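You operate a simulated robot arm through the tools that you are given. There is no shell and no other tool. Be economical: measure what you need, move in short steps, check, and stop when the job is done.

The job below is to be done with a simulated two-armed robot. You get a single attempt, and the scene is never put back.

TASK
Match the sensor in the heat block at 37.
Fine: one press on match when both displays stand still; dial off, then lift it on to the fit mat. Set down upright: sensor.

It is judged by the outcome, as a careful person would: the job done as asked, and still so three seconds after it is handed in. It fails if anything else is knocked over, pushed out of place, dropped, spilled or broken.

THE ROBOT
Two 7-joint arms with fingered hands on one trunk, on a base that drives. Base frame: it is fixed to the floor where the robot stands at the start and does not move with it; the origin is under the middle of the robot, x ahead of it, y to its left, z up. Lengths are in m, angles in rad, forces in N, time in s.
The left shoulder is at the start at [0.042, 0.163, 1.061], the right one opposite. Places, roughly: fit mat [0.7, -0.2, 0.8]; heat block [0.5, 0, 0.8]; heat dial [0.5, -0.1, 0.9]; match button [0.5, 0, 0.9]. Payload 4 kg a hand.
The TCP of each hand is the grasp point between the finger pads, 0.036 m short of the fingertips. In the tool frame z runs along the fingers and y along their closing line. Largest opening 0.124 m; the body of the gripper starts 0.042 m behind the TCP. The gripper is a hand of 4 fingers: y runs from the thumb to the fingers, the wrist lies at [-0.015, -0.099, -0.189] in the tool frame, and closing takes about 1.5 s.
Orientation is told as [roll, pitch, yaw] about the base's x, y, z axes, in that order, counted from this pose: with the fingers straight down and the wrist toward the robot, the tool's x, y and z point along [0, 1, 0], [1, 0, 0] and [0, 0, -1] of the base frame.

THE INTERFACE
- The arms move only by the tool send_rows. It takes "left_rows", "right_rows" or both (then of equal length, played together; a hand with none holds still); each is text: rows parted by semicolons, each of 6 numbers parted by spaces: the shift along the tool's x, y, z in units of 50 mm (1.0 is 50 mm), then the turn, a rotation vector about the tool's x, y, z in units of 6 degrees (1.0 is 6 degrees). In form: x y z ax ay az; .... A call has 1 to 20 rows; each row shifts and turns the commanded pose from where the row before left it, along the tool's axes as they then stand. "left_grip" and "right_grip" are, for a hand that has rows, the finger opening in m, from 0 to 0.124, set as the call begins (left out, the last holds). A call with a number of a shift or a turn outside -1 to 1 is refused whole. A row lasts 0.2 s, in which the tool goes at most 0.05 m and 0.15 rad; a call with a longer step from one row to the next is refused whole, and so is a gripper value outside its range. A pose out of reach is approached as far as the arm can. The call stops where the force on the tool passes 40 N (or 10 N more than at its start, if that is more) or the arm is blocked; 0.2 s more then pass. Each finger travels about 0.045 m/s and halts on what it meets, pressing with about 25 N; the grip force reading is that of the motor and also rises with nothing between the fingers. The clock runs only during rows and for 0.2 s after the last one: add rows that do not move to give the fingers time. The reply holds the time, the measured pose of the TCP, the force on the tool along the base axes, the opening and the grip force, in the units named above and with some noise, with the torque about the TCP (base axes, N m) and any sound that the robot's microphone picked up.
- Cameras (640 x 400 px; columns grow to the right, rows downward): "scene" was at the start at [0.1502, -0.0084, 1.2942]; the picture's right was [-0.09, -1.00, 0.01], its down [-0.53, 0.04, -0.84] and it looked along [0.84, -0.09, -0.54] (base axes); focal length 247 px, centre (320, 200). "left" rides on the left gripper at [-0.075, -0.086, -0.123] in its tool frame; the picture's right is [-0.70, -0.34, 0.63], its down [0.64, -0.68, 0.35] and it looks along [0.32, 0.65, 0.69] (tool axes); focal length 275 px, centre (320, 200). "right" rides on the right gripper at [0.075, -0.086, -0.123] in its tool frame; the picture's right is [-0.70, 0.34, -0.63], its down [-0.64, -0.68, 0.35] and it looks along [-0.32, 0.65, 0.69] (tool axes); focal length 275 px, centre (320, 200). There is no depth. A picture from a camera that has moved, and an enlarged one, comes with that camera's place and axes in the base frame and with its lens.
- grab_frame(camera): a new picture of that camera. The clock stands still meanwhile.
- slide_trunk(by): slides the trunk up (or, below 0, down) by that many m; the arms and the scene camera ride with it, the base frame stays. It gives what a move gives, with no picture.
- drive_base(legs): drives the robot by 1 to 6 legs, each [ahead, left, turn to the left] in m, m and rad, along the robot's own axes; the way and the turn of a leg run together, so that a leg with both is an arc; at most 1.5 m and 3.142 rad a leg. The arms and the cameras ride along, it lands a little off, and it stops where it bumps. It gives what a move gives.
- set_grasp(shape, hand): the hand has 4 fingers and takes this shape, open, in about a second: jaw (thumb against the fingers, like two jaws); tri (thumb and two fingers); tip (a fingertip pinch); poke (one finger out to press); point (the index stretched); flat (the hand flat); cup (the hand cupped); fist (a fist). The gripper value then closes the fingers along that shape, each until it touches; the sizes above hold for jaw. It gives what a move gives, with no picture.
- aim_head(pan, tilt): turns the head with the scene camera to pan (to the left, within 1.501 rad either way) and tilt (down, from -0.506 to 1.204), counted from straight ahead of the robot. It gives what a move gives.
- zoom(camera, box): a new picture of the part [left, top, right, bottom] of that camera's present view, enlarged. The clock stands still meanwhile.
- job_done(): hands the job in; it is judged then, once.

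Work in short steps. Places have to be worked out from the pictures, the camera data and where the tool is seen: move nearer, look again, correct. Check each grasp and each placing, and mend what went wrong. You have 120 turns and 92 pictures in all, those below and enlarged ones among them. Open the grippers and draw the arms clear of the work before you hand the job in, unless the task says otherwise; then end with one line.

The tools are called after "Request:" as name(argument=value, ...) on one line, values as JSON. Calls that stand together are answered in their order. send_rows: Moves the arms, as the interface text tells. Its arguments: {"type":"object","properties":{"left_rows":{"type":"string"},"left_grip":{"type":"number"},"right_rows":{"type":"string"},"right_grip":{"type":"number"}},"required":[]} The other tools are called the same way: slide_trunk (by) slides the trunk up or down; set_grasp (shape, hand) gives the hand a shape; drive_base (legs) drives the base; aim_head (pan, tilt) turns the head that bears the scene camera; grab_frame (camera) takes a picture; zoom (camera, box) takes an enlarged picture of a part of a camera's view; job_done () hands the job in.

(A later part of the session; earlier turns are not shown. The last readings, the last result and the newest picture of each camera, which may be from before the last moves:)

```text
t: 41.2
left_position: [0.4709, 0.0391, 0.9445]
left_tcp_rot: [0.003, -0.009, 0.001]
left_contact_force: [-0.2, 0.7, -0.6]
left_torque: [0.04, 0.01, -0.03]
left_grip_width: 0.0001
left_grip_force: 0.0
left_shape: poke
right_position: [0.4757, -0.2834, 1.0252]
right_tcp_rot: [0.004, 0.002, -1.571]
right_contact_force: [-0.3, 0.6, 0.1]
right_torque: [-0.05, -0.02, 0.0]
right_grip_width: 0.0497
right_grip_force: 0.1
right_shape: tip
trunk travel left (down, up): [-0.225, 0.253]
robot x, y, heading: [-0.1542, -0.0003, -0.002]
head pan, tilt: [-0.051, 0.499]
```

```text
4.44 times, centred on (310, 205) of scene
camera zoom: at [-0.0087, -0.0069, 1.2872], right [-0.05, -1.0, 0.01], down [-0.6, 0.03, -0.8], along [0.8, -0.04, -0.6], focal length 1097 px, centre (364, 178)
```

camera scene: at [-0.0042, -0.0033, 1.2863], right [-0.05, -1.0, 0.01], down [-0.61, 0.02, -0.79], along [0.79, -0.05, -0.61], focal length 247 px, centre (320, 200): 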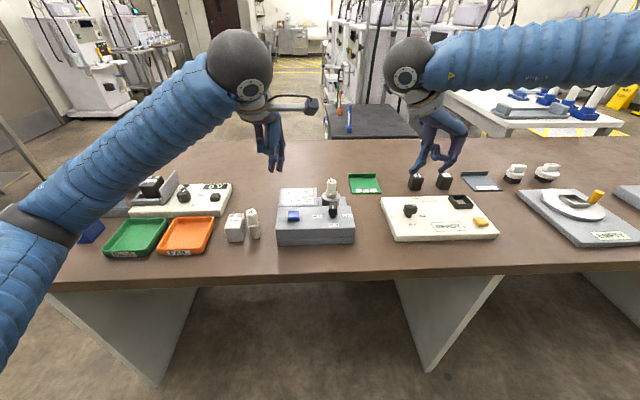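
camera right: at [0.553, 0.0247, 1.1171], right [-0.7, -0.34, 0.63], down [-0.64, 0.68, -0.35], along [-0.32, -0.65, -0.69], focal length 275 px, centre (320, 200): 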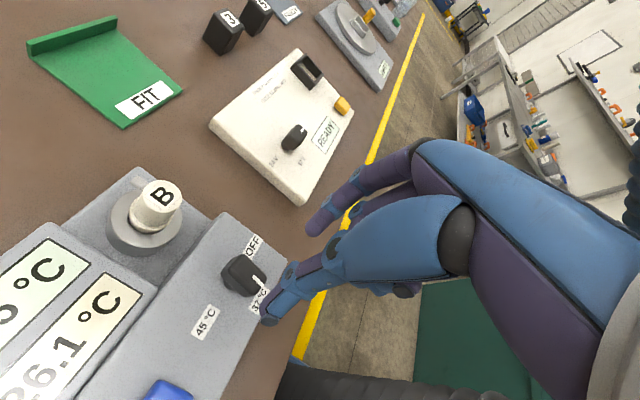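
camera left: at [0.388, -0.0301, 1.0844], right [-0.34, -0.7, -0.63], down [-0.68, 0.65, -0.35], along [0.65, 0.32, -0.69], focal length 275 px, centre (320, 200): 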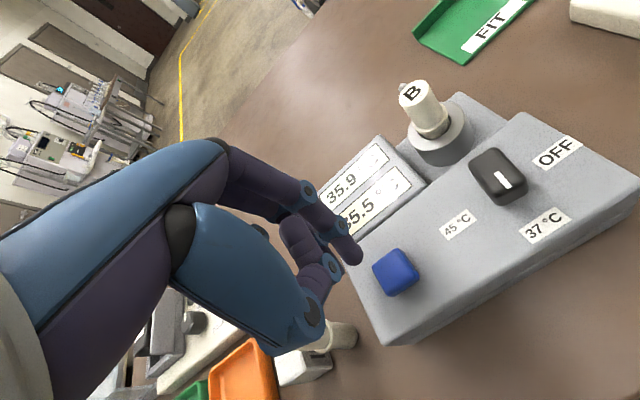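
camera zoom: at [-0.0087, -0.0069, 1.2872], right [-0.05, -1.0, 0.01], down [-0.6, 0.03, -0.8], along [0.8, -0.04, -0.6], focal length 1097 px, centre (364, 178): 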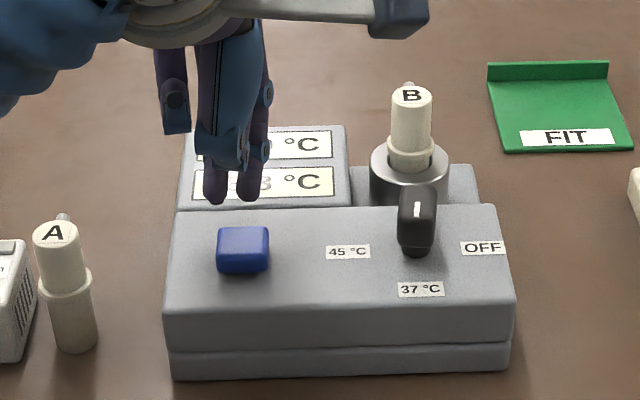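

The displays read 37.0 and about 38.3. The robot has shifted a few mm, so I'll check the whole scene and then re-read the displays after a wait.

Request:
grab_frame(camera="scene")

Request:
send_rows(left_rows="0 0 0 0 0 0;0 0 0 0 0 0;0 0 0 0 0 0;0 0 0 0 0 0;0 0 0 0 0 0;0 0 0 0 0 0;0 0 0 0 0 0;0 0 0 0 0 0;0 0 0 0 0 0;0 0 0 0 0 0")

Request:
grab_frame(camera="left")

```text
56 pictures are left
camera scene: at [-0.0087, -0.0069, 1.2872], right [-0.05, -1.0, 0.01], down [-0.6, 0.03, -0.8], along [0.8, -0.04, -0.6], focal length 247 px, centre (320, 200)
```

scene: 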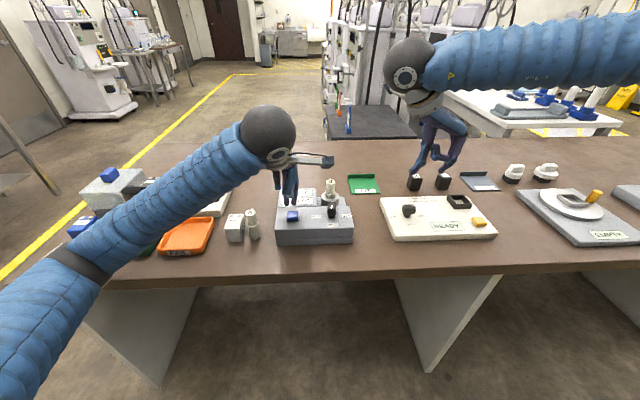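

```text
t: 43.4
left_position: [0.4707, 0.0386, 0.9446]
left_tcp_rot: [0.001, -0.008, 0.0]
left_contact_force: [-0.3, 0.5, 0.2]
left_torque: [-0.01, 0.0, 0.04]
left_grip_width: 0.0
left_grip_force: 0.1
left_shape: poke
right_position: [0.4754, -0.2828, 1.0251]
right_tcp_rot: [0.004, 0.002, -1.571]
right_contact_force: [0.1, -0.7, 0.6]
right_torque: [0.03, 0.0, 0.0]
right_grip_width: 0.0499
right_grip_force: 0.0
right_shape: tip
trunk travel left (down, up): [-0.225, 0.253]
robot x, y, heading: [-0.1509, 0.0019, -0.002]
head pan, tilt: [-0.051, 0.499]
```

```text
55 pictures are left
camera left: at [0.3828, -0.0359, 1.0675], right [-0.33, -0.69, -0.64], down [-0.68, 0.65, -0.35], along [0.65, 0.32, -0.69], focal length 275 px, centre (320, 200)
```

left: 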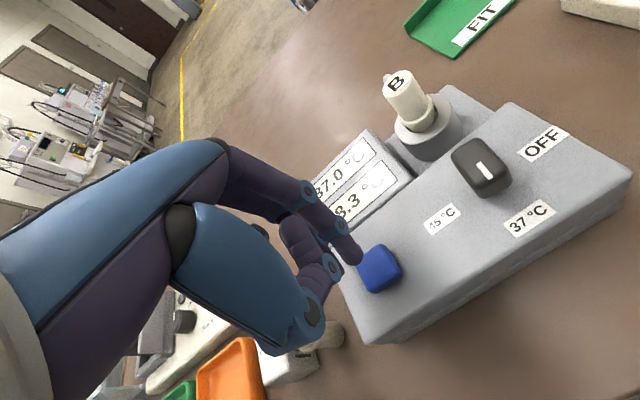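

Both displays stood still at 37.0 and 38.3. The left elbow seems to be leaning on the table edge, so I'll raise the trunk before pressing, to lift the elbow clear.

Request:
slide_trunk(by=0.15)

Request:
send_rows(left_rows="0 0 0.4 0 0 0;0 0 0.4 0 0 0;0 0 0.4 0 0 0;0 0 0.4 0 0 0;0 0 0.4 0 0 0;0 0 0.4 0 0 0;0 0 0 0 0 0")

Request:
grab_frame(camera="scene")

Request:
grab_frame(camera="left")

```text
t: 45.2
left_position: [0.4727, 0.0406, 1.0914]
left_tcp_rot: [0.001, 0.0, 0.0]
left_contact_force: [-0.9, 0.6, -0.3]
left_torque: [0.01, 0.01, -0.01]
left_grip_width: 0.0001
left_grip_force: 0.1
left_shape: poke
right_position: [0.4788, -0.2827, 1.1731]
right_tcp_rot: [0.001, 0.0, -1.57]
right_contact_force: [-0.5, -0.6, -0.2]
right_torque: [-0.03, 0.0, 0.0]
right_grip_width: 0.0496
right_grip_force: 0.0
right_shape: tip
trunk travel left (down, up): [-0.375, 0.103]
robot x, y, heading: [-0.1514, -0.0046, -0.002]
head pan, tilt: [-0.051, 0.499]
```

```text
t: 46.8
left_position: [0.4725, 0.0398, 0.9689]
left_tcp_rot: [0.0, 0.001, -0.001]
left_contact_force: [-0.4, 1.3, 0.0]
left_torque: [-0.01, -0.01, 0.01]
left_grip_width: 0.0
left_grip_force: 0.2
left_shape: poke
right_position: [0.4773, -0.2825, 1.1737]
right_tcp_rot: [0.001, -0.001, -1.571]
right_contact_force: [-0.1, -0.9, 0.0]
right_torque: [0.01, -0.04, -0.02]
right_grip_width: 0.0499
right_grip_force: 0.0
right_shape: tip
trunk travel left (down, up): [-0.375, 0.103]
robot x, y, heading: [-0.1539, 0.001, 0.006]
head pan, tilt: [-0.051, 0.499]
```

```text
54 pictures are left
camera scene: at [-0.0598, -0.0045, 1.4548], right [-0.05, -1.0, 0.0], down [-0.5, 0.02, -0.86], along [0.86, -0.04, -0.5], focal length 247 px, centre (320, 200)
```

scene: 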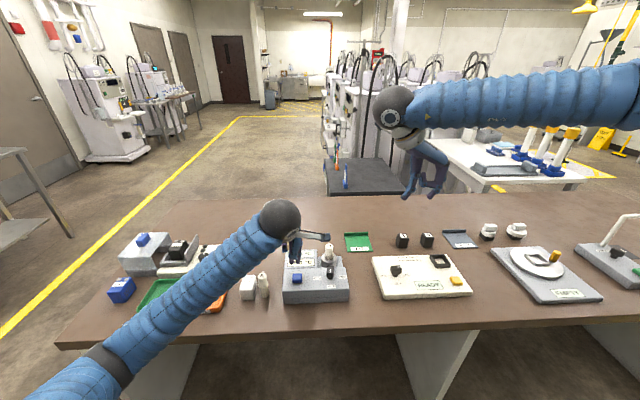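

```text
53 pictures are left
camera left: at [0.3847, -0.0343, 1.0925], right [-0.34, -0.7, -0.63], down [-0.68, 0.65, -0.35], along [0.65, 0.31, -0.69], focal length 275 px, centre (320, 200)
```

left: 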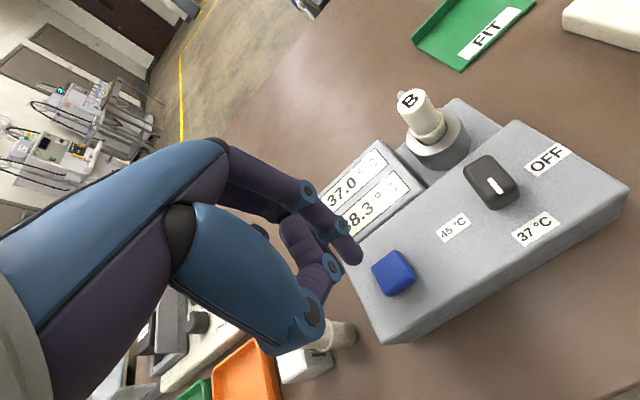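

The displays hold at 37.0 and 38.3, and everything is undisturbed. I'll lower to about 1 cm above the button.

Request:
send_rows(left_rows="0 0.06 0.25 0 0 0;0 0 0.25 0 0 0;0 0 0.25 0 0 0;0 0 0.2 0 0 0;0 0 0 0 0 0")

Request:
zoom(camera="left", box=[270, 140, 470, 320])

Request:
zoom(camera="scene", box=[260, 220, 360, 310])

```text
t: 48.0
left_position: [0.4749, 0.0404, 0.9224]
left_tcp_rot: [0.0, -0.001, -0.001]
left_contact_force: [0.1, -1.0, 0.3]
left_torque: [0.04, -0.02, -0.04]
left_grip_width: 0.0001
left_grip_force: 0.0
left_shape: poke
right_position: [0.4774, -0.281, 1.1736]
right_tcp_rot: [0.002, 0.002, -1.57]
right_contact_force: [1.0, 0.1, 0.2]
right_torque: [-0.04, -0.02, 0.0]
right_grip_width: 0.0499
right_grip_force: 0.1
right_shape: tip
trunk travel left (down, up): [-0.375, 0.103]
robot x, y, heading: [-0.1533, 0.0041, 0.001]
head pan, tilt: [-0.051, 0.499]
```

```text
2.22 times, centred on (370, 230) of left
camera zoom: at [0.3873, -0.0345, 1.0459], right [-0.34, -0.7, -0.63], down [-0.68, 0.65, -0.35], along [0.65, 0.32, -0.69], focal length 612 px, centre (209, 133)
```

zoom: 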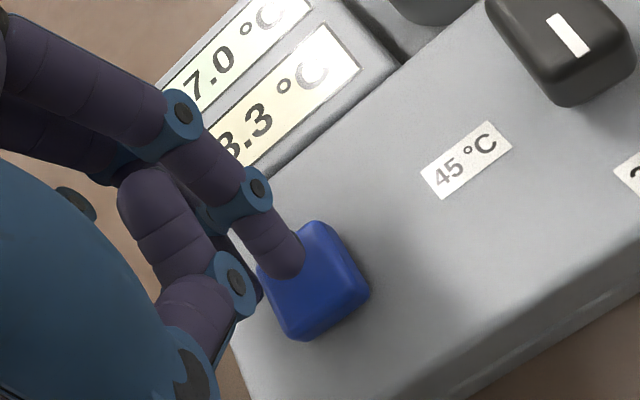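

```text
4.44 times, centred on (310, 265) of scene
camera zoom: at [-0.0598, -0.0042, 1.4548], right [-0.05, -1.0, 0.0], down [-0.5, 0.02, -0.86], along [0.86, -0.04, -0.5], focal length 1097 px, centre (364, -89)
```

zoom: 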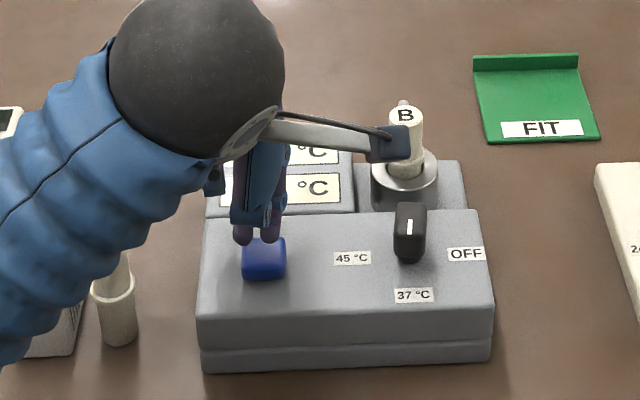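

The fingertip is just over the button. Pressing down in small steps.

Request:
send_rows(left_rows="0 0 0.08 0 0 0;0 0 0.08 0 0 0;0 0 0.08 0 0 0;0 0 0.08 0 0 0;0 0 0.06 0 0 0")

Request:
zoom(camera="left", box=[270, 140, 470, 320])

```text
t: 49.2
left_position: [0.4765, 0.04, 0.9057]
left_tcp_rot: [-0.003, -0.004, -0.001]
left_contact_force: [2.4, -0.5, 9.7]
left_torque: [-0.07, -0.1, 0.0]
left_grip_width: 0.0
left_grip_force: 0.1
left_shape: poke
right_position: [0.4774, -0.2815, 1.1745]
right_tcp_rot: [0.001, -0.001, -1.57]
right_contact_force: [0.5, 0.0, -0.7]
right_torque: [0.01, -0.02, 0.01]
right_grip_width: 0.0499
right_grip_force: 0.1
right_shape: tip
trunk travel left (down, up): [-0.375, 0.103]
robot x, y, heading: [-0.1553, -0.0028, 0.002]
head pan, tilt: [-0.051, 0.499]
heard: click
```

```text
2.22 times, centred on (370, 230) of left
camera zoom: at [0.3885, -0.0344, 1.0295], right [-0.34, -0.7, -0.63], down [-0.68, 0.64, -0.35], along [0.65, 0.31, -0.69], focal length 612 px, centre (209, 133)
```

zoom: 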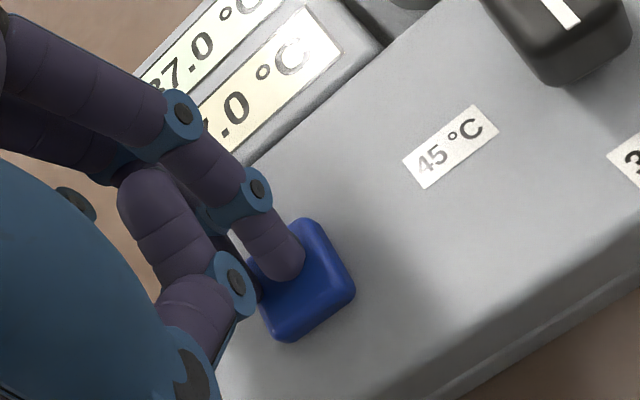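

The button clicked and the second display now ends in .0. I'll lift the left hand straight up and out to the left, then check the displays.

Request:
send_rows(left_rows="0 0 -0.5 0 0 0;0 0 -0.9 0 0 0;0 0 -0.9 0 0 0;0 0 -0.9 0 0 0;0.8 0 -0.4 0 0 0;0.8 0 0 0 0 0;0.8 0 0 0 0 0;0.8 0 0 0 0 0;0.8 0 0 0 0 0;0.8 0 0 0 0 0")

Request:
zoom(camera="scene", box=[260, 220, 380, 310])

```text
t: 51.4
left_position: [0.4794, 0.2833, 1.0848]
left_tcp_rot: [-0.001, -0.001, -0.001]
left_contact_force: [-0.5, 0.2, 0.0]
left_torque: [0.03, 0.04, -0.03]
left_grip_width: 0.0
left_grip_force: 0.0
left_shape: poke
right_position: [0.4779, -0.281, 1.1749]
right_tcp_rot: [0.001, -0.001, -1.571]
right_contact_force: [0.0, 0.8, 0.2]
right_torque: [0.0, 0.0, -0.03]
right_grip_width: 0.0499
right_grip_force: 0.0
right_shape: tip
trunk travel left (down, up): [-0.375, 0.103]
robot x, y, heading: [-0.1547, 0.0017, -0.003]
head pan, tilt: [-0.051, 0.499]
```

```text
4.44 times, centred on (320, 265) of scene
camera zoom: at [-0.0604, -0.0029, 1.4549], right [-0.05, -1.0, 0.0], down [-0.5, 0.02, -0.86], along [0.86, -0.05, -0.5], focal length 1097 px, centre (320, -89)
```

zoom: 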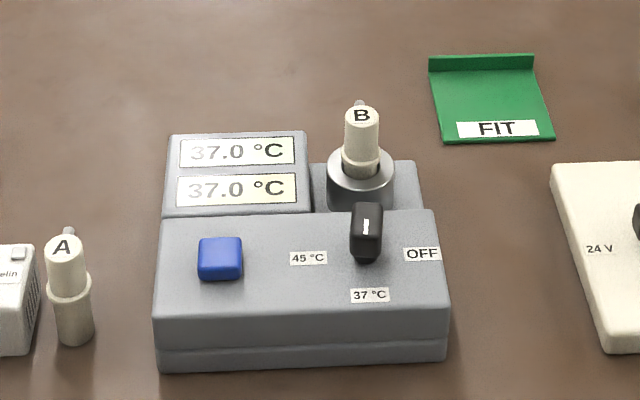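

Both displays read 37.0, so the match took. Now I bring the right hand back over the knob at yaw -90.

Request:
send_rows(right_rows="0 -0.876 0 0 0 0;0 -0.876 0 0 0 0;0 -0.876 0 0 0 0;0 -0.876 0 0 0 0;0 -0.876 0 0 0 0;0 0 0.8 0 0 0;0 0 0.8 0 0 0;0 0 0.8 0 0 0;0 0 0.8 0 0 0;0 0 0.8 0 0 0;0 0 0 0 0 0")

Request:
grab_frame(camera="right")

Request:
zoom(camera="scene", box=[260, 210, 380, 310])

```text
t: 53.8
left_position: [0.48, 0.2819, 1.0856]
left_tcp_rot: [0.0, -0.001, 0.0]
left_contact_force: [1.1, -0.4, -0.3]
left_torque: [-0.03, -0.02, 0.0]
left_grip_width: 0.0
left_grip_force: 0.1
left_shape: poke
right_position: [0.4797, -0.0644, 0.9711]
right_tcp_rot: [0.0, 0.0, -1.571]
right_contact_force: [0.7, -0.1, 0.7]
right_torque: [0.04, 0.0, 0.02]
right_grip_width: 0.0501
right_grip_force: 0.0
right_shape: tip
trunk travel left (down, up): [-0.375, 0.103]
robot x, y, heading: [-0.1529, 0.0014, -0.001]
head pan, tilt: [-0.051, 0.499]
```

```text
48 pictures are left
camera right: at [0.555, 0.0227, 1.0943], right [-0.7, -0.34, 0.63], down [-0.64, 0.68, -0.35], along [-0.32, -0.65, -0.69], focal length 275 px, centre (320, 200)
```

right: 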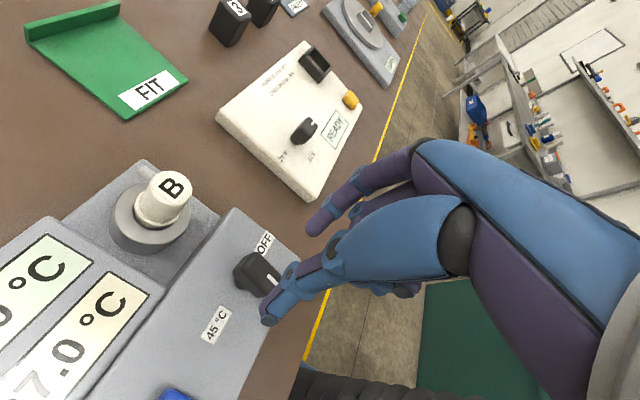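

```text
4.00 times, centred on (320, 260) of scene
camera zoom: at [-0.0603, -0.0038, 1.4549], right [-0.05, -1.0, 0.0], down [-0.5, 0.02, -0.86], along [0.86, -0.04, -0.5], focal length 987 px, centre (320, -40)
```

zoom: 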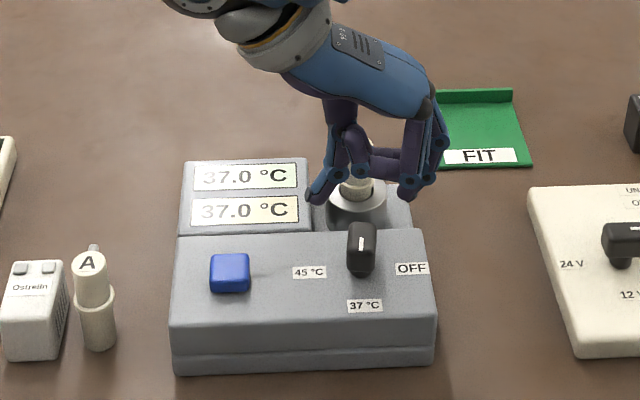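

Aligned over the knob. Lowering with a small correction, then closing.

Request:
send_rows(right_rows="-0.03 -0.05 0.4 0 0 0;0 0 0.4 0 0 0;0 0 0.36 0 0 0;0 0 0 0 0 0")

Request:
send_rows(right_rows="0 0 0 0 0 0;0 0 0 0 0 0;0 0 0 0 0 0;0 0 0 0 0 0;0 0 0 0 0 0", right_grip=0.005)

Request:
zoom(camera="right", box=[100, 130, 400, 340])

```text
t: 54.8
left_position: [0.4804, 0.2816, 1.0849]
left_tcp_rot: [-0.001, 0.001, 0.0]
left_contact_force: [-0.8, 0.4, 0.0]
left_torque: [-0.01, 0.0, -0.03]
left_grip_width: 0.0002
left_grip_force: 0.2
left_shape: poke
right_position: [0.4775, -0.0586, 0.9162]
right_tcp_rot: [0.0, 0.0, -1.57]
right_contact_force: [-0.1, 0.6, -1.2]
right_torque: [0.0, -0.02, 0.01]
right_grip_width: 0.0498
right_grip_force: 0.1
right_shape: tip
trunk travel left (down, up): [-0.375, 0.103]
robot x, y, heading: [-0.1516, 0.0041, -0.003]
head pan, tilt: [-0.051, 0.499]
```

```text
t: 56.0
left_position: [0.4805, 0.2813, 1.0844]
left_tcp_rot: [0.0, -0.001, 0.002]
left_contact_force: [0.5, -0.1, 0.2]
left_torque: [-0.03, 0.01, 0.01]
left_grip_width: 0.0002
left_grip_force: 0.1
left_shape: poke
right_position: [0.4776, -0.0603, 0.9165]
right_tcp_rot: [0.001, 0.0, -1.572]
right_contact_force: [-1.2, 0.5, 1.9]
right_torque: [-0.19, 0.05, 0.04]
right_grip_width: 0.0224
right_grip_force: 24.8
right_shape: tip
trunk travel left (down, up): [-0.375, 0.103]
robot x, y, heading: [-0.151, 0.002, -0.005]
head pan, tilt: [-0.051, 0.499]
```

```text
1.90 times, centred on (250, 235) of right
camera zoom: at [0.5529, 0.0269, 1.0395], right [-0.7, -0.34, 0.63], down [-0.64, 0.68, -0.35], along [-0.32, -0.65, -0.69], focal length 524 px, centre (453, 133)
```

zoom: 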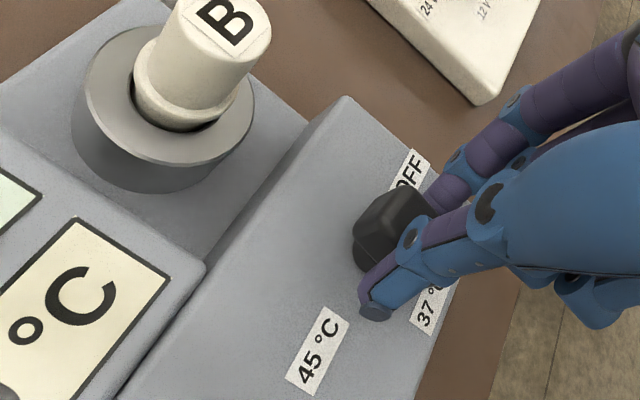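

The knob is gripped. I'll turn it counterclockwise 90° back to OFF.

Request:
send_rows(right_rows="0 0 0 0 0 -1;0 0 0 0 0 -1;0 0 0 0 0 -1;0 0 0 0 0 -1;0 0 0 0 0 -1;0 0 0 0 0 -1;0 0 0 0 0 -1;0 0 0 0 0 -1;0 0 0 0 0 -1;0 0 0 0 0 -1;0 0 0 0 0 -1;0 0 0 0 0 -1;0 0 0 0 0 -1;0 0 0 0 0 -1;0 0 0 0 0 -1")

Request:
grab_frame(camera="right")

```text
t: 59.2
left_position: [0.4799, 0.2805, 1.0858]
left_tcp_rot: [0.0, -0.001, 0.001]
left_contact_force: [0.4, 0.4, 0.8]
left_torque: [-0.03, 0.02, -0.02]
left_grip_width: 0.0
left_grip_force: 0.0
left_shape: poke
right_position: [0.4766, -0.0629, 0.9156]
right_tcp_rot: [0.001, -0.002, -0.001]
right_contact_force: [-8.8, -30.9, 2.6]
right_torque: [-0.75, -0.01, -0.18]
right_grip_width: 0.0213
right_grip_force: 24.9
right_shape: tip
trunk travel left (down, up): [-0.375, 0.103]
robot x, y, heading: [-0.1494, 0.0006, -0.003]
head pan, tilt: [-0.051, 0.499]
```

```text
45 pictures are left
camera right: at [0.3911, 0.0134, 1.0394], right [0.34, -0.7, 0.63], down [-0.68, -0.64, -0.35], along [0.65, -0.32, -0.69], focal length 275 px, centre (320, 200)
```

right: 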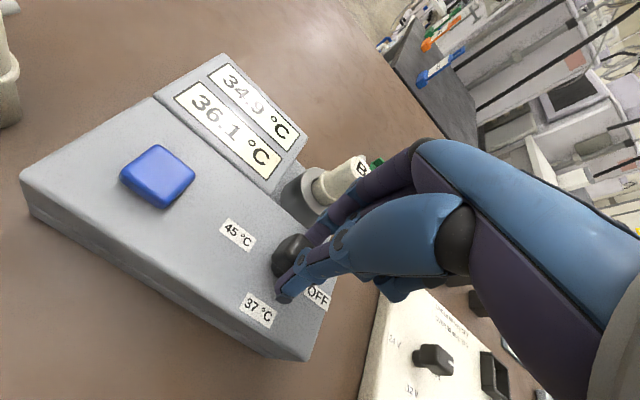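

The displays are falling, so the heater is off, but there's 31 N sideways force. I'll release the grip and back straight up to inspect the knob.

Request:
send_rows(right_rows="0 0 0 0 0 0;0 0 0 0 0 0;0 0 0 0 0 0;0 0 -0.3 0 0 0;0 0 -0.4 0 0 0;0 0 -0.5 0 0 0;0 0 -0.5 0 0 0;-0.8 0 -0.5 0 0 0;-0.9 0 -0.2 0 0 0", right_grip=0.042)

Request:
zoom(camera="scene", box=[260, 210, 380, 310])

Request:
grab_frame(camera="right")

```text
t: 61.2
left_position: [0.4799, 0.2817, 1.0856]
left_tcp_rot: [0.001, 0.0, 0.0]
left_contact_force: [-0.2, 0.1, -0.1]
left_torque: [0.0, -0.01, -0.02]
left_grip_width: 0.0
left_grip_force: 0.0
left_shape: poke
right_position: [0.4756, -0.1428, 1.0365]
right_tcp_rot: [0.001, 0.001, 0.003]
right_contact_force: [0.4, 0.1, -1.4]
right_torque: [0.01, -0.02, -0.02]
right_grip_width: 0.0418
right_grip_force: 0.0
right_shape: tip
trunk travel left (down, up): [-0.375, 0.103]
robot x, y, heading: [-0.1538, -0.0017, -0.002]
head pan, tilt: [-0.051, 0.499]
```

```text
4.00 times, centred on (320, 260) of scene
camera zoom: at [-0.0605, -0.005, 1.4549], right [-0.05, -1.0, 0.0], down [-0.5, 0.02, -0.86], along [0.86, -0.04, -0.5], focal length 987 px, centre (320, -40)
```

zoom: 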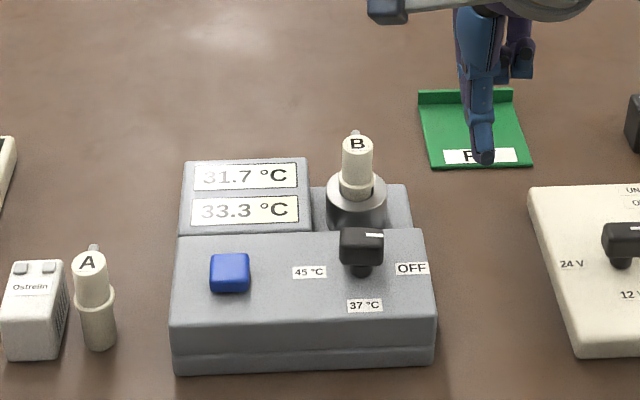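

```text
43 pictures are left
camera right: at [0.3904, -0.0676, 1.1594], right [0.34, -0.7, 0.63], down [-0.68, -0.65, -0.35], along [0.65, -0.31, -0.69], focal length 275 px, centre (320, 200)
```

right: 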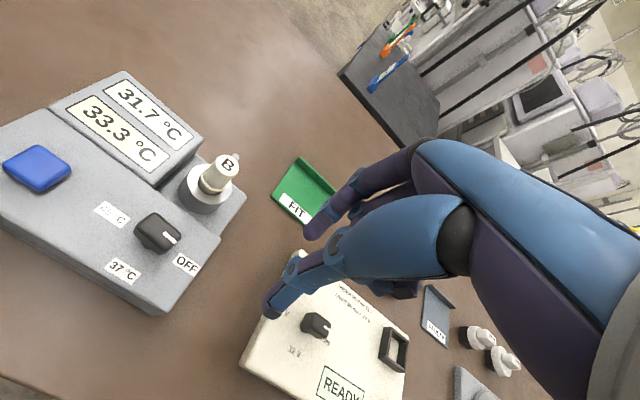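

The dial is at OFF with everything in place. Next the sensor: I'll use a three-finger grasp and hover over it at (0.572, -0.066).

Request:
set_grasp(hand="right", shape="tri")

Request:
send_rows(right_rows="0.51 0.64 0 0 0 0;0.51 0.64 0 0 0 0;0.51 0.64 0 0 0 0;0 0 0 0 0 0;0 0 0 0 0 0;0 0 0 0 0 0", right_grip=0.06)

Request:
grab_frame(camera="right")

Request:
zoom(camera="scene", box=[270, 190, 390, 290])

```text
t: 62.1
left_position: [0.4811, 0.2812, 1.085]
left_tcp_rot: [0.001, 0.002, 0.001]
left_contact_force: [0.1, 0.1, 0.1]
left_torque: [-0.03, -0.03, -0.02]
left_grip_width: 0.0001
left_grip_force: 0.0
left_shape: poke
right_position: [0.4762, -0.1429, 1.036]
right_tcp_rot: [0.0, -0.002, -0.001]
right_contact_force: [-0.5, -0.5, -0.4]
right_torque: [0.0, -0.02, -0.01]
right_grip_width: 0.1237
right_grip_force: 0.2
right_shape: tri
trunk travel left (down, up): [-0.375, 0.103]
robot x, y, heading: [-0.1556, 0.0012, -0.003]
head pan, tilt: [-0.051, 0.499]
```

```text
t: 63.5
left_position: [0.4793, 0.2803, 1.0847]
left_tcp_rot: [-0.001, -0.001, 0.001]
left_contact_force: [-0.5, -0.3, 0.3]
left_torque: [-0.03, 0.0, -0.01]
left_grip_width: 0.0001
left_grip_force: 0.1
left_shape: poke
right_position: [0.572, -0.0698, 1.0362]
right_tcp_rot: [0.0, 0.0, 0.0]
right_contact_force: [-0.7, -0.5, -0.6]
right_torque: [0.01, 0.0, -0.04]
right_grip_width: 0.0602
right_grip_force: 0.1
right_shape: tri
trunk travel left (down, up): [-0.375, 0.103]
robot x, y, heading: [-0.1493, -0.0014, -0.0]
head pan, tilt: [-0.051, 0.499]
```

```text
42 pictures are left
camera right: at [0.4868, 0.0068, 1.1595], right [0.34, -0.7, 0.63], down [-0.68, -0.64, -0.35], along [0.65, -0.32, -0.69], focal length 275 px, centre (320, 200)
```

right: 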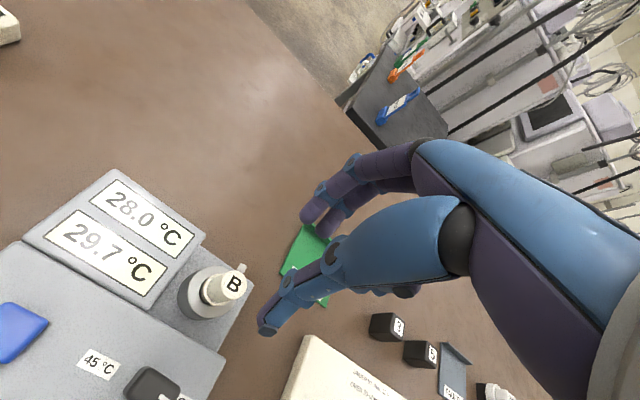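

```text
4.00 times, centred on (330, 240) of scene
camera zoom: at [-0.0599, -0.0042, 1.4548], right [-0.05, -1.0, 0.0], down [-0.5, 0.02, -0.86], along [0.86, -0.04, -0.5], focal length 987 px, centre (280, 40)
```

zoom: 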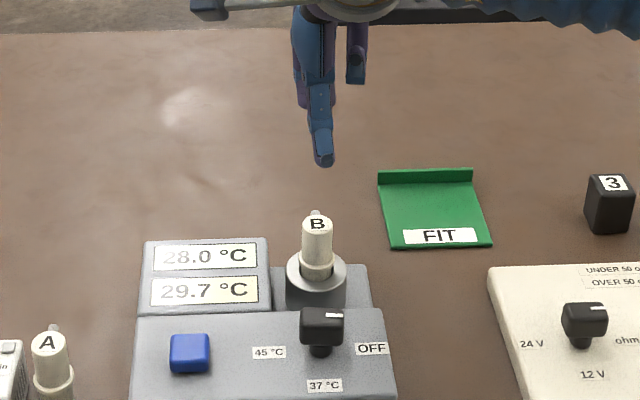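

There's a cable nub on the sensor that may lie on the far side, where the fingers would close. I'll zoom in.

Request:
zoom(camera="right", box=[170, 240, 270, 330])

Request:
zoom(camera="scene", box=[325, 235, 365, 275])

```text
4.44 times, centred on (220, 285) of right
camera zoom: at [0.4868, 0.0068, 1.1595], right [0.34, -0.7, 0.63], down [-0.68, -0.64, -0.35], along [0.65, -0.32, -0.69], focal length 1224 px, centre (764, -178)
```

zoom: 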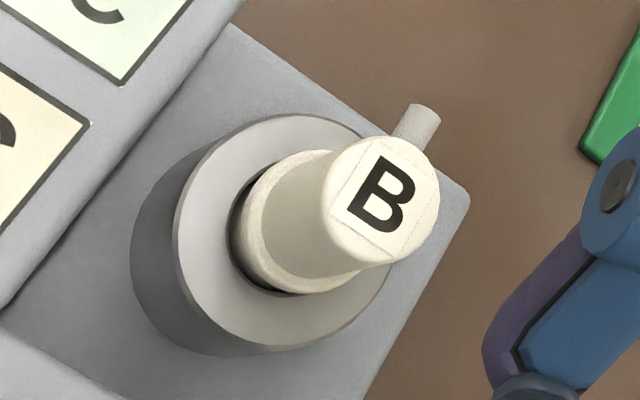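

```text
10.00 times, centred on (345, 255) of scene
camera zoom: at [-0.0599, -0.0042, 1.4548], right [-0.05, -1.0, 0.0], down [-0.5, 0.02, -0.86], along [0.86, -0.04, -0.5], focal length 2468 px, centre (70, -350)
```

zoom: 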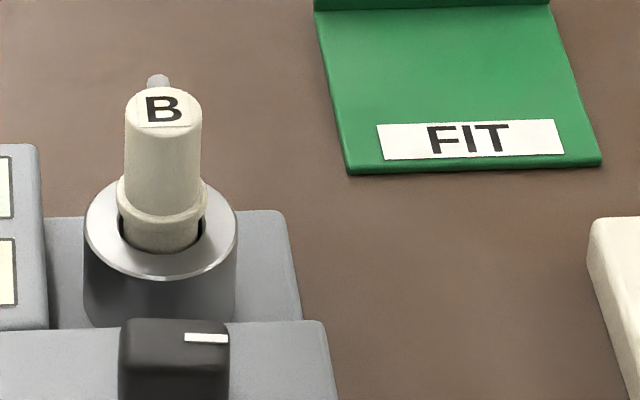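

The nub sticks out on the far (+x) side, so I'll pinch along y instead, turning to yaw -90 above the sensor.

Request:
send_rows(right_rows="0 0 0 0 0 1;0 0 0 0 0 1;0 0 0 0 0 1;0 0 0 0 0 1;0 0 0 0 0 1;0 0 0 0 0 1;0 0 0 0 0 1;0 0 0 0 0 1;0 0 0 0 0 1;0 0 0 0 0 1;0 0 0 0 0 1;0 0 0 0 0 1;0 0 0 0 0 1;0 0 0 0 0 1;0 0 0 0 0 1;0 -0.06 0.3 0 0 0;0 0 0.3 0 0 0;0 0 0.3 0 0 0;0 0 0.3 0 0 0;0 0 0 0 0 0")

Request:
grab_frame(camera="right")

Request:
zoom(camera="scene", box=[290, 190, 390, 290])

```text
t: 67.7
left_position: [0.48, 0.2822, 1.0838]
left_tcp_rot: [0.0, -0.001, -0.001]
left_contact_force: [-0.2, 0.2, -0.7]
left_torque: [0.01, -0.02, 0.0]
left_grip_width: 0.0002
left_grip_force: 0.1
left_shape: poke
right_position: [0.5711, -0.0643, 0.9765]
right_tcp_rot: [0.0, -0.001, -1.572]
right_contact_force: [0.5, 0.0, 0.4]
right_torque: [-0.01, -0.04, 0.0]
right_grip_width: 0.0605
right_grip_force: 0.1
right_shape: tri
trunk travel left (down, up): [-0.375, 0.103]
robot x, y, heading: [-0.1541, -0.0004, -0.003]
head pan, tilt: [-0.051, 0.499]
```

```text
38 pictures are left
camera right: at [0.6468, 0.0218, 1.0986], right [-0.7, -0.34, 0.63], down [-0.64, 0.68, -0.35], along [-0.32, -0.65, -0.69], focal length 275 px, centre (320, 200)
```

right: 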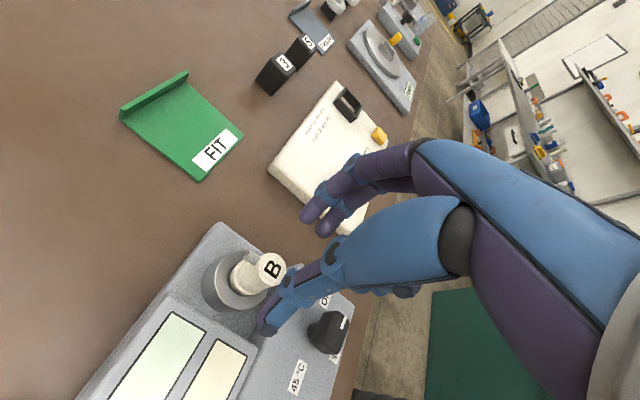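

```text
4.00 times, centred on (340, 240) of scene
camera zoom: at [-0.0601, -0.0039, 1.4549], right [-0.05, -1.0, 0.0], down [-0.5, 0.02, -0.86], along [0.86, -0.04, -0.5], focal length 987 px, centre (240, 40)
```

zoom: 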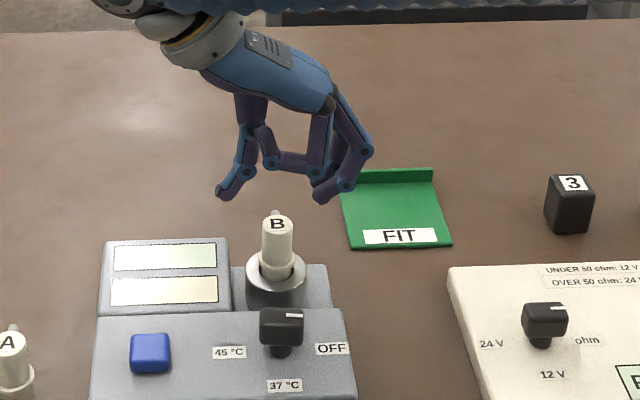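

The displays have gone dark, so the block is off. The fingers straddle the sensor along y; I'll shift 4 mm right and lower to the sensor body.

Request:
send_rows(right_rows="0 0.08 0.3 0 0 0;0 0 0.3 0 0 0;0 0 0.3 0 0 0;0 0 0.2 0 0 0;0 0 0 0 0 0")

Request:
grab_frame(camera="right")

Request:
zoom(camera="scene", box=[310, 210, 380, 280])

```text
t: 68.9
left_position: [0.4808, 0.2819, 1.0847]
left_tcp_rot: [0.0, 0.0, 0.0]
left_contact_force: [-0.3, 0.8, 0.2]
left_torque: [-0.02, 0.02, 0.01]
left_grip_width: 0.0
left_grip_force: 0.0
left_shape: poke
right_position: [0.5712, -0.0703, 0.9204]
right_tcp_rot: [-0.001, -0.002, -1.571]
right_contact_force: [0.8, 0.1, 0.3]
right_torque: [0.01, 0.04, -0.02]
right_grip_width: 0.0601
right_grip_force: 0.2
right_shape: tri
trunk travel left (down, up): [-0.375, 0.103]
robot x, y, heading: [-0.1501, -0.0005, 0.001]
head pan, tilt: [-0.051, 0.499]
```

```text
36 pictures are left
camera right: at [0.647, 0.0172, 1.0442], right [-0.7, -0.34, 0.63], down [-0.64, 0.68, -0.35], along [-0.32, -0.65, -0.69], focal length 275 px, centre (320, 200)
```

right: 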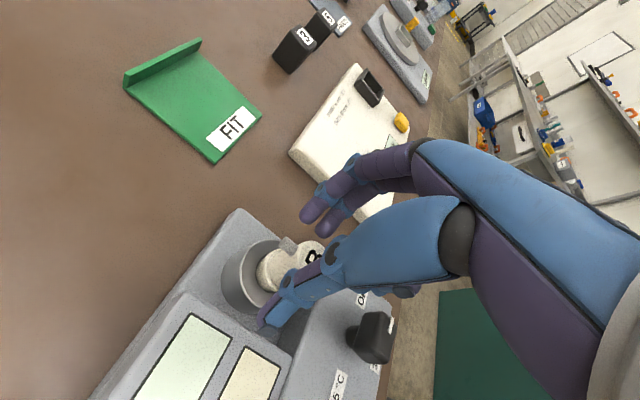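

```text
5.71 times, centred on (345, 245) of scene
camera zoom: at [-0.0598, -0.0039, 1.4548], right [-0.05, -1.0, 0.0], down [-0.5, 0.02, -0.86], along [0.86, -0.04, -0.5], focal length 1410 px, centre (177, -57)
```

zoom: 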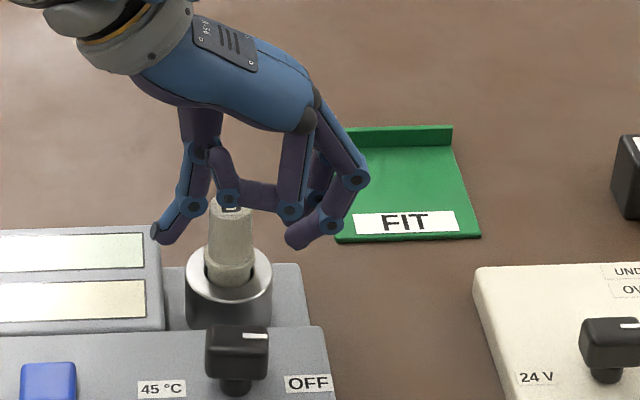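

The fingertips bracket the sensor body just above its collar, with no contact yet. Closing.

Request:
send_rows(right_rows="0 0 0 0 0 0;0 0 0 0 0 0;0 0 0 0 0 0;0 0 0 0 0 0;0 0 0 0 0 0;0 0 0 0 0 0", right_grip=0.01)

Request:
zoom(camera="scene", box=[310, 210, 380, 280])

Request:
zoom(camera="right", box=[200, 160, 420, 340])

```text
t: 70.3
left_position: [0.481, 0.2816, 1.0839]
left_tcp_rot: [-0.001, 0.0, 0.001]
left_contact_force: [-0.9, 0.4, 0.0]
left_torque: [0.02, 0.01, 0.01]
left_grip_width: 0.0
left_grip_force: 0.1
left_shape: poke
right_position: [0.5708, -0.0689, 0.9218]
right_tcp_rot: [0.0, -0.001, -1.571]
right_contact_force: [0.7, 6.7, 1.0]
right_torque: [-0.33, -0.03, 0.08]
right_grip_width: 0.027
right_grip_force: 24.7
right_shape: tri
trunk travel left (down, up): [-0.375, 0.103]
robot x, y, heading: [-0.1538, 0.001, 0.002]
head pan, tilt: [-0.051, 0.499]
```

```text
5.71 times, centred on (345, 245) of scene
camera zoom: at [-0.0597, -0.0034, 1.4548], right [-0.05, -1.0, 0.0], down [-0.5, 0.02, -0.86], along [0.86, -0.04, -0.5], focal length 1410 px, centre (177, -57)
```

zoom: 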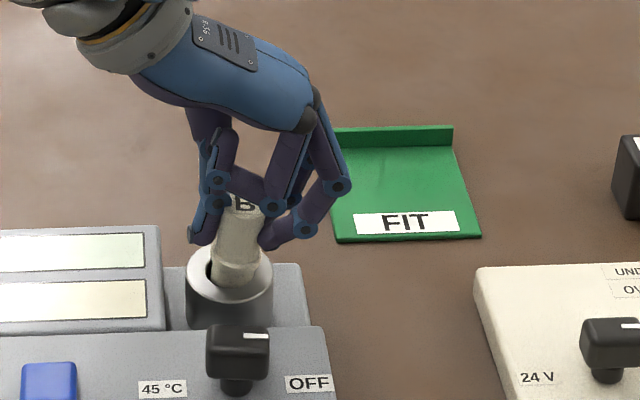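

```text
2.22 times, centred on (310, 250) of right
camera zoom: at [0.647, 0.018, 1.0445], right [-0.7, -0.34, 0.63], down [-0.64, 0.68, -0.35], along [-0.32, -0.65, -0.69], focal length 612 px, centre (342, 89)
```

zoom: 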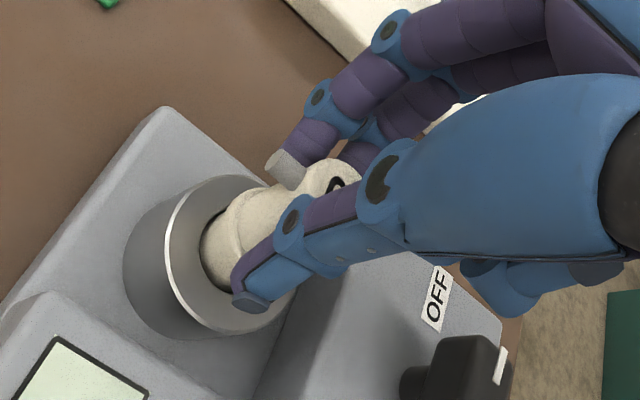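

The sensor got pushed slightly toward -y, so the grip is off-centre. I'll open, shift 4 mm toward +y, and close again.

Request:
send_rows(right_rows="0 0 0 0 0 0;0 0 0 0 0 0;0 0 0 0 0 0;0 -0.09 0 0 0 0;0 0 0 0 0 0", right_grip=0.05)

Request:
zoom(camera="scene", box=[310, 210, 380, 280])

Request:
send_rows(right_rows="0 0 0 0 0 0;0 0 0 0 0 0;0 0 0 0 0 0;0 0 0 0 0 0;0 0 0 0 0 0;0 0 0 0 0 0", right_grip=0.01)

Request:
zoom(camera="scene", box=[310, 210, 380, 280])

```text
t: 71.5
left_position: [0.4798, 0.2803, 1.0836]
left_tcp_rot: [0.001, -0.001, -0.001]
left_contact_force: [0.3, -0.1, -0.3]
left_torque: [0.02, -0.02, 0.04]
left_grip_width: 0.0002
left_grip_force: 0.0
left_shape: poke
right_position: [0.5709, -0.0655, 0.9208]
right_tcp_rot: [0.0, -0.001, -1.574]
right_contact_force: [0.5, 0.4, -0.6]
right_torque: [0.02, 0.0, 0.02]
right_grip_width: 0.0496
right_grip_force: 0.0
right_shape: tri
trunk travel left (down, up): [-0.375, 0.103]
robot x, y, heading: [-0.1507, -0.0009, 0.002]
head pan, tilt: [-0.051, 0.499]
```

```text
5.71 times, centred on (345, 245) of scene
camera zoom: at [-0.0598, -0.0041, 1.4548], right [-0.05, -1.0, 0.0], down [-0.5, 0.02, -0.86], along [0.86, -0.04, -0.5], focal length 1410 px, centre (177, -57)
```

zoom: 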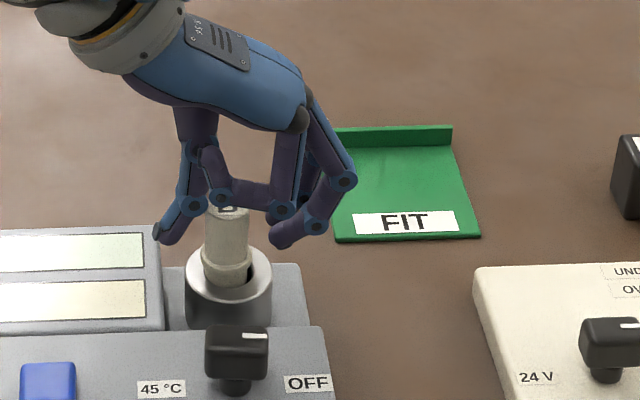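

```text
t: 72.9
left_position: [0.4802, 0.2814, 1.085]
left_tcp_rot: [0.0, 0.0, 0.0]
left_contact_force: [0.3, 0.3, -0.4]
left_torque: [0.04, 0.01, -0.01]
left_grip_width: 0.0002
left_grip_force: 0.0
left_shape: poke
right_position: [0.5713, -0.0657, 0.9214]
right_tcp_rot: [0.0, 0.001, -1.571]
right_contact_force: [-0.5, -4.0, 3.4]
right_torque: [-0.56, 0.04, 0.06]
right_grip_width: 0.024
right_grip_force: 25.2
right_shape: tri
trunk travel left (down, up): [-0.375, 0.103]
robot x, y, heading: [-0.1513, -0.0014, -0.003]
head pan, tilt: [-0.051, 0.499]
```

```text
5.71 times, centred on (345, 245) of scene
camera zoom: at [-0.06, -0.0042, 1.4548], right [-0.05, -1.0, 0.0], down [-0.5, 0.02, -0.86], along [0.86, -0.04, -0.5], focal length 1410 px, centre (177, -57)
```

zoom: 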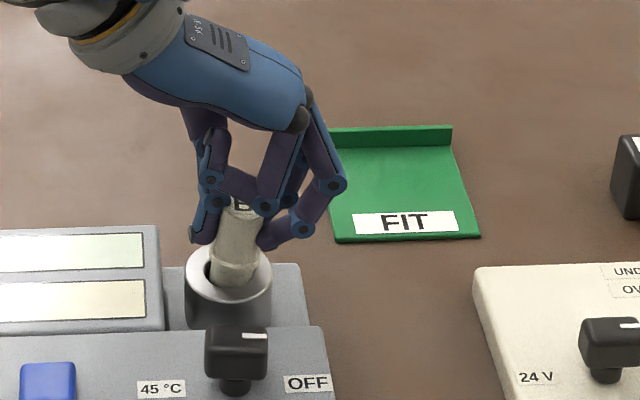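

It still leans because the thumb joint pushes on the sensor's top. I'll open, rise 12 mm so only the fingertips pinch, and try again.

Request:
send_rows(right_rows="0 0 0 0 0 0;0 0 0 0 0 0;0 0 0 0 0 0;0 0 -0.24 0 0 0;0 0 0 0 0 0", right_grip=0.05)

Request:
send_rows(right_rows="0 0 0 0 0 0;0 0 0 0 0 0;0 0 0 0 0 0;0 0 0 0 0 0;0 0 0 0 0 0;0 0 0 0 0 0", right_grip=0.01)

Request:
zoom(camera="scene", box=[310, 210, 380, 280])

```text
t: 74.1
left_position: [0.4795, 0.282, 1.0846]
left_tcp_rot: [-0.001, -0.001, -0.001]
left_contact_force: [-0.1, -0.4, 0.2]
left_torque: [0.0, 0.01, -0.01]
left_grip_width: 0.0
left_grip_force: 0.0
left_shape: poke
right_position: [0.572, -0.065, 0.9331]
right_tcp_rot: [-0.001, 0.001, -1.57]
right_contact_force: [-0.5, -0.5, -0.3]
right_torque: [-0.01, 0.0, 0.0]
right_grip_width: 0.0497
right_grip_force: 0.1
right_shape: tri
trunk travel left (down, up): [-0.375, 0.103]
robot x, y, heading: [-0.1536, -0.0024, 0.001]
head pan, tilt: [-0.051, 0.499]
```

```text
t: 75.5
left_position: [0.4807, 0.2818, 1.0848]
left_tcp_rot: [-0.001, -0.001, -0.001]
left_contact_force: [0.6, 0.2, 0.2]
left_torque: [0.03, 0.0, 0.02]
left_grip_width: 0.0001
left_grip_force: 0.1
left_shape: poke
right_position: [0.5718, -0.0641, 0.9325]
right_tcp_rot: [0.0, 0.0, -1.571]
right_contact_force: [1.1, 0.3, 2.4]
right_torque: [-0.08, -0.03, 0.0]
right_grip_width: 0.0202
right_grip_force: 25.0
right_shape: tri
trunk travel left (down, up): [-0.375, 0.103]
robot x, y, heading: [-0.1546, -0.0015, -0.001]
head pan, tilt: [-0.051, 0.499]
```

```text
5.71 times, centred on (345, 245) of scene
camera zoom: at [-0.06, -0.004, 1.4548], right [-0.05, -1.0, 0.0], down [-0.5, 0.02, -0.86], along [0.86, -0.04, -0.5], focal length 1410 px, centre (177, -57)
```

zoom: 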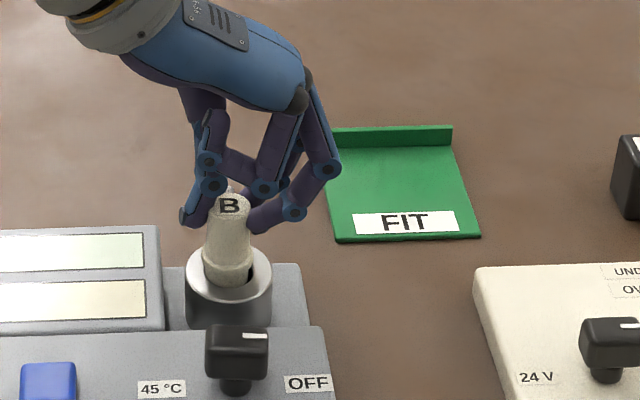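

Now the sensor stands straight in the grip with almost no torque. I'll lift gently and check.

Request:
send_rows(right_rows="0 0 -0.2 0 0 0;0 0 -0.2 0 0 0;0 0 -0.3 0 0 0;0 0 0 0 0 0")

Request:
zoom(camera="scene", box=[310, 200, 380, 270])

```text
t: 76.5
left_position: [0.4798, 0.2811, 1.0845]
left_tcp_rot: [-0.001, 0.0, -0.001]
left_contact_force: [0.5, 0.1, 0.0]
left_torque: [0.03, 0.0, 0.04]
left_grip_width: 0.0
left_grip_force: 0.1
left_shape: poke
right_position: [0.5725, -0.063, 0.9669]
right_tcp_rot: [0.0, -0.001, -1.57]
right_contact_force: [-0.4, -1.5, -0.8]
right_torque: [-0.16, 0.04, 0.0]
right_grip_width: 0.02
right_grip_force: 25.2
right_shape: tri
trunk travel left (down, up): [-0.375, 0.103]
robot x, y, heading: [-0.1517, 0.0024, 0.003]
head pan, tilt: [-0.051, 0.499]
```

```text
5.71 times, centred on (345, 235) of scene
camera zoom: at [-0.0595, -0.0042, 1.4548], right [-0.05, -1.0, 0.0], down [-0.5, 0.02, -0.86], along [0.86, -0.04, -0.5], focal length 1410 px, centre (177, 0)
```

zoom: 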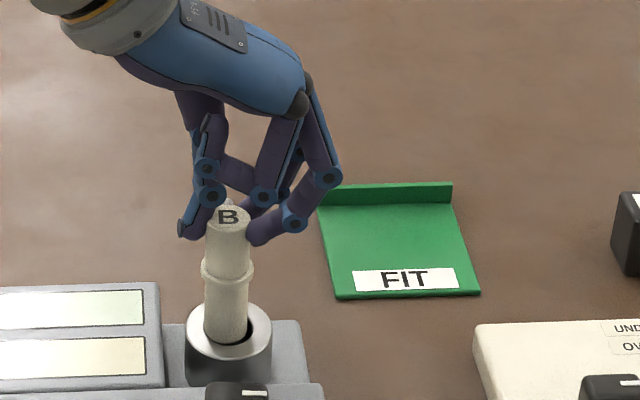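

The sensor is coming out straight. I'll lift 9 cm more, clear of the block.

Request:
send_rows(right_rows="0 0 -0.3 0 0 0;0 0 -0.3 0 0 0;0 0 -0.3 0 0 0;0 0 -0.3 0 0 0;0 0 -0.3 0 0 0;0 0 -0.3 0 0 0;0 0 0 0 0 0")

Request:
zoom(camera="scene", box=[290, 160, 390, 270])

Request:
grab_frame(camera="right")

```text
t: 78.1
left_position: [0.4804, 0.2826, 1.0848]
left_tcp_rot: [-0.001, 0.001, 0.0]
left_contact_force: [-0.3, -0.4, -1.0]
left_torque: [-0.02, -0.02, 0.01]
left_grip_width: 0.0001
left_grip_force: 0.1
left_shape: poke
right_position: [0.573, -0.0667, 1.0584]
right_tcp_rot: [-0.001, 0.001, -1.571]
right_contact_force: [0.2, -0.7, -1.4]
right_torque: [0.02, -0.02, 0.02]
right_grip_width: 0.0193
right_grip_force: 25.0
right_shape: tri
trunk travel left (down, up): [-0.375, 0.103]
robot x, y, heading: [-0.1531, -0.0005, 0.002]
head pan, tilt: [-0.051, 0.499]
```

```text
3.64 times, centred on (340, 215) of scene
camera zoom: at [-0.0593, -0.004, 1.4547], right [-0.05, -1.0, 0.0], down [-0.5, 0.02, -0.86], along [0.86, -0.04, -0.5], focal length 897 px, centre (247, 146)
```

zoom: 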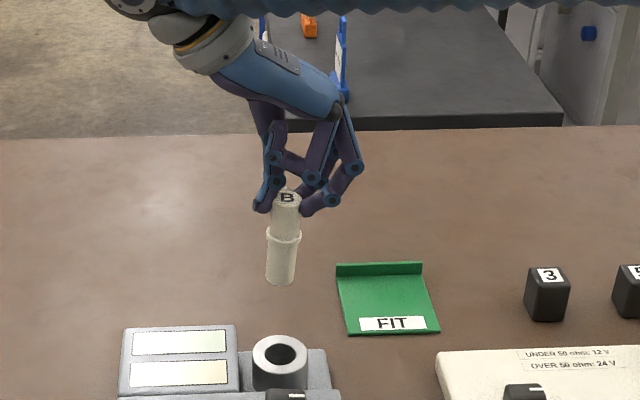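

```text
27 pictures are left
camera right: at [0.6486, 0.0196, 1.1821], right [-0.7, -0.34, 0.63], down [-0.64, 0.68, -0.35], along [-0.32, -0.65, -0.69], focal length 275 px, centre (320, 200)
```

right: 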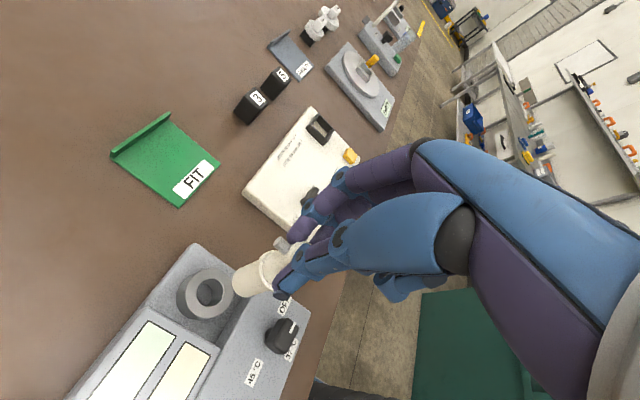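

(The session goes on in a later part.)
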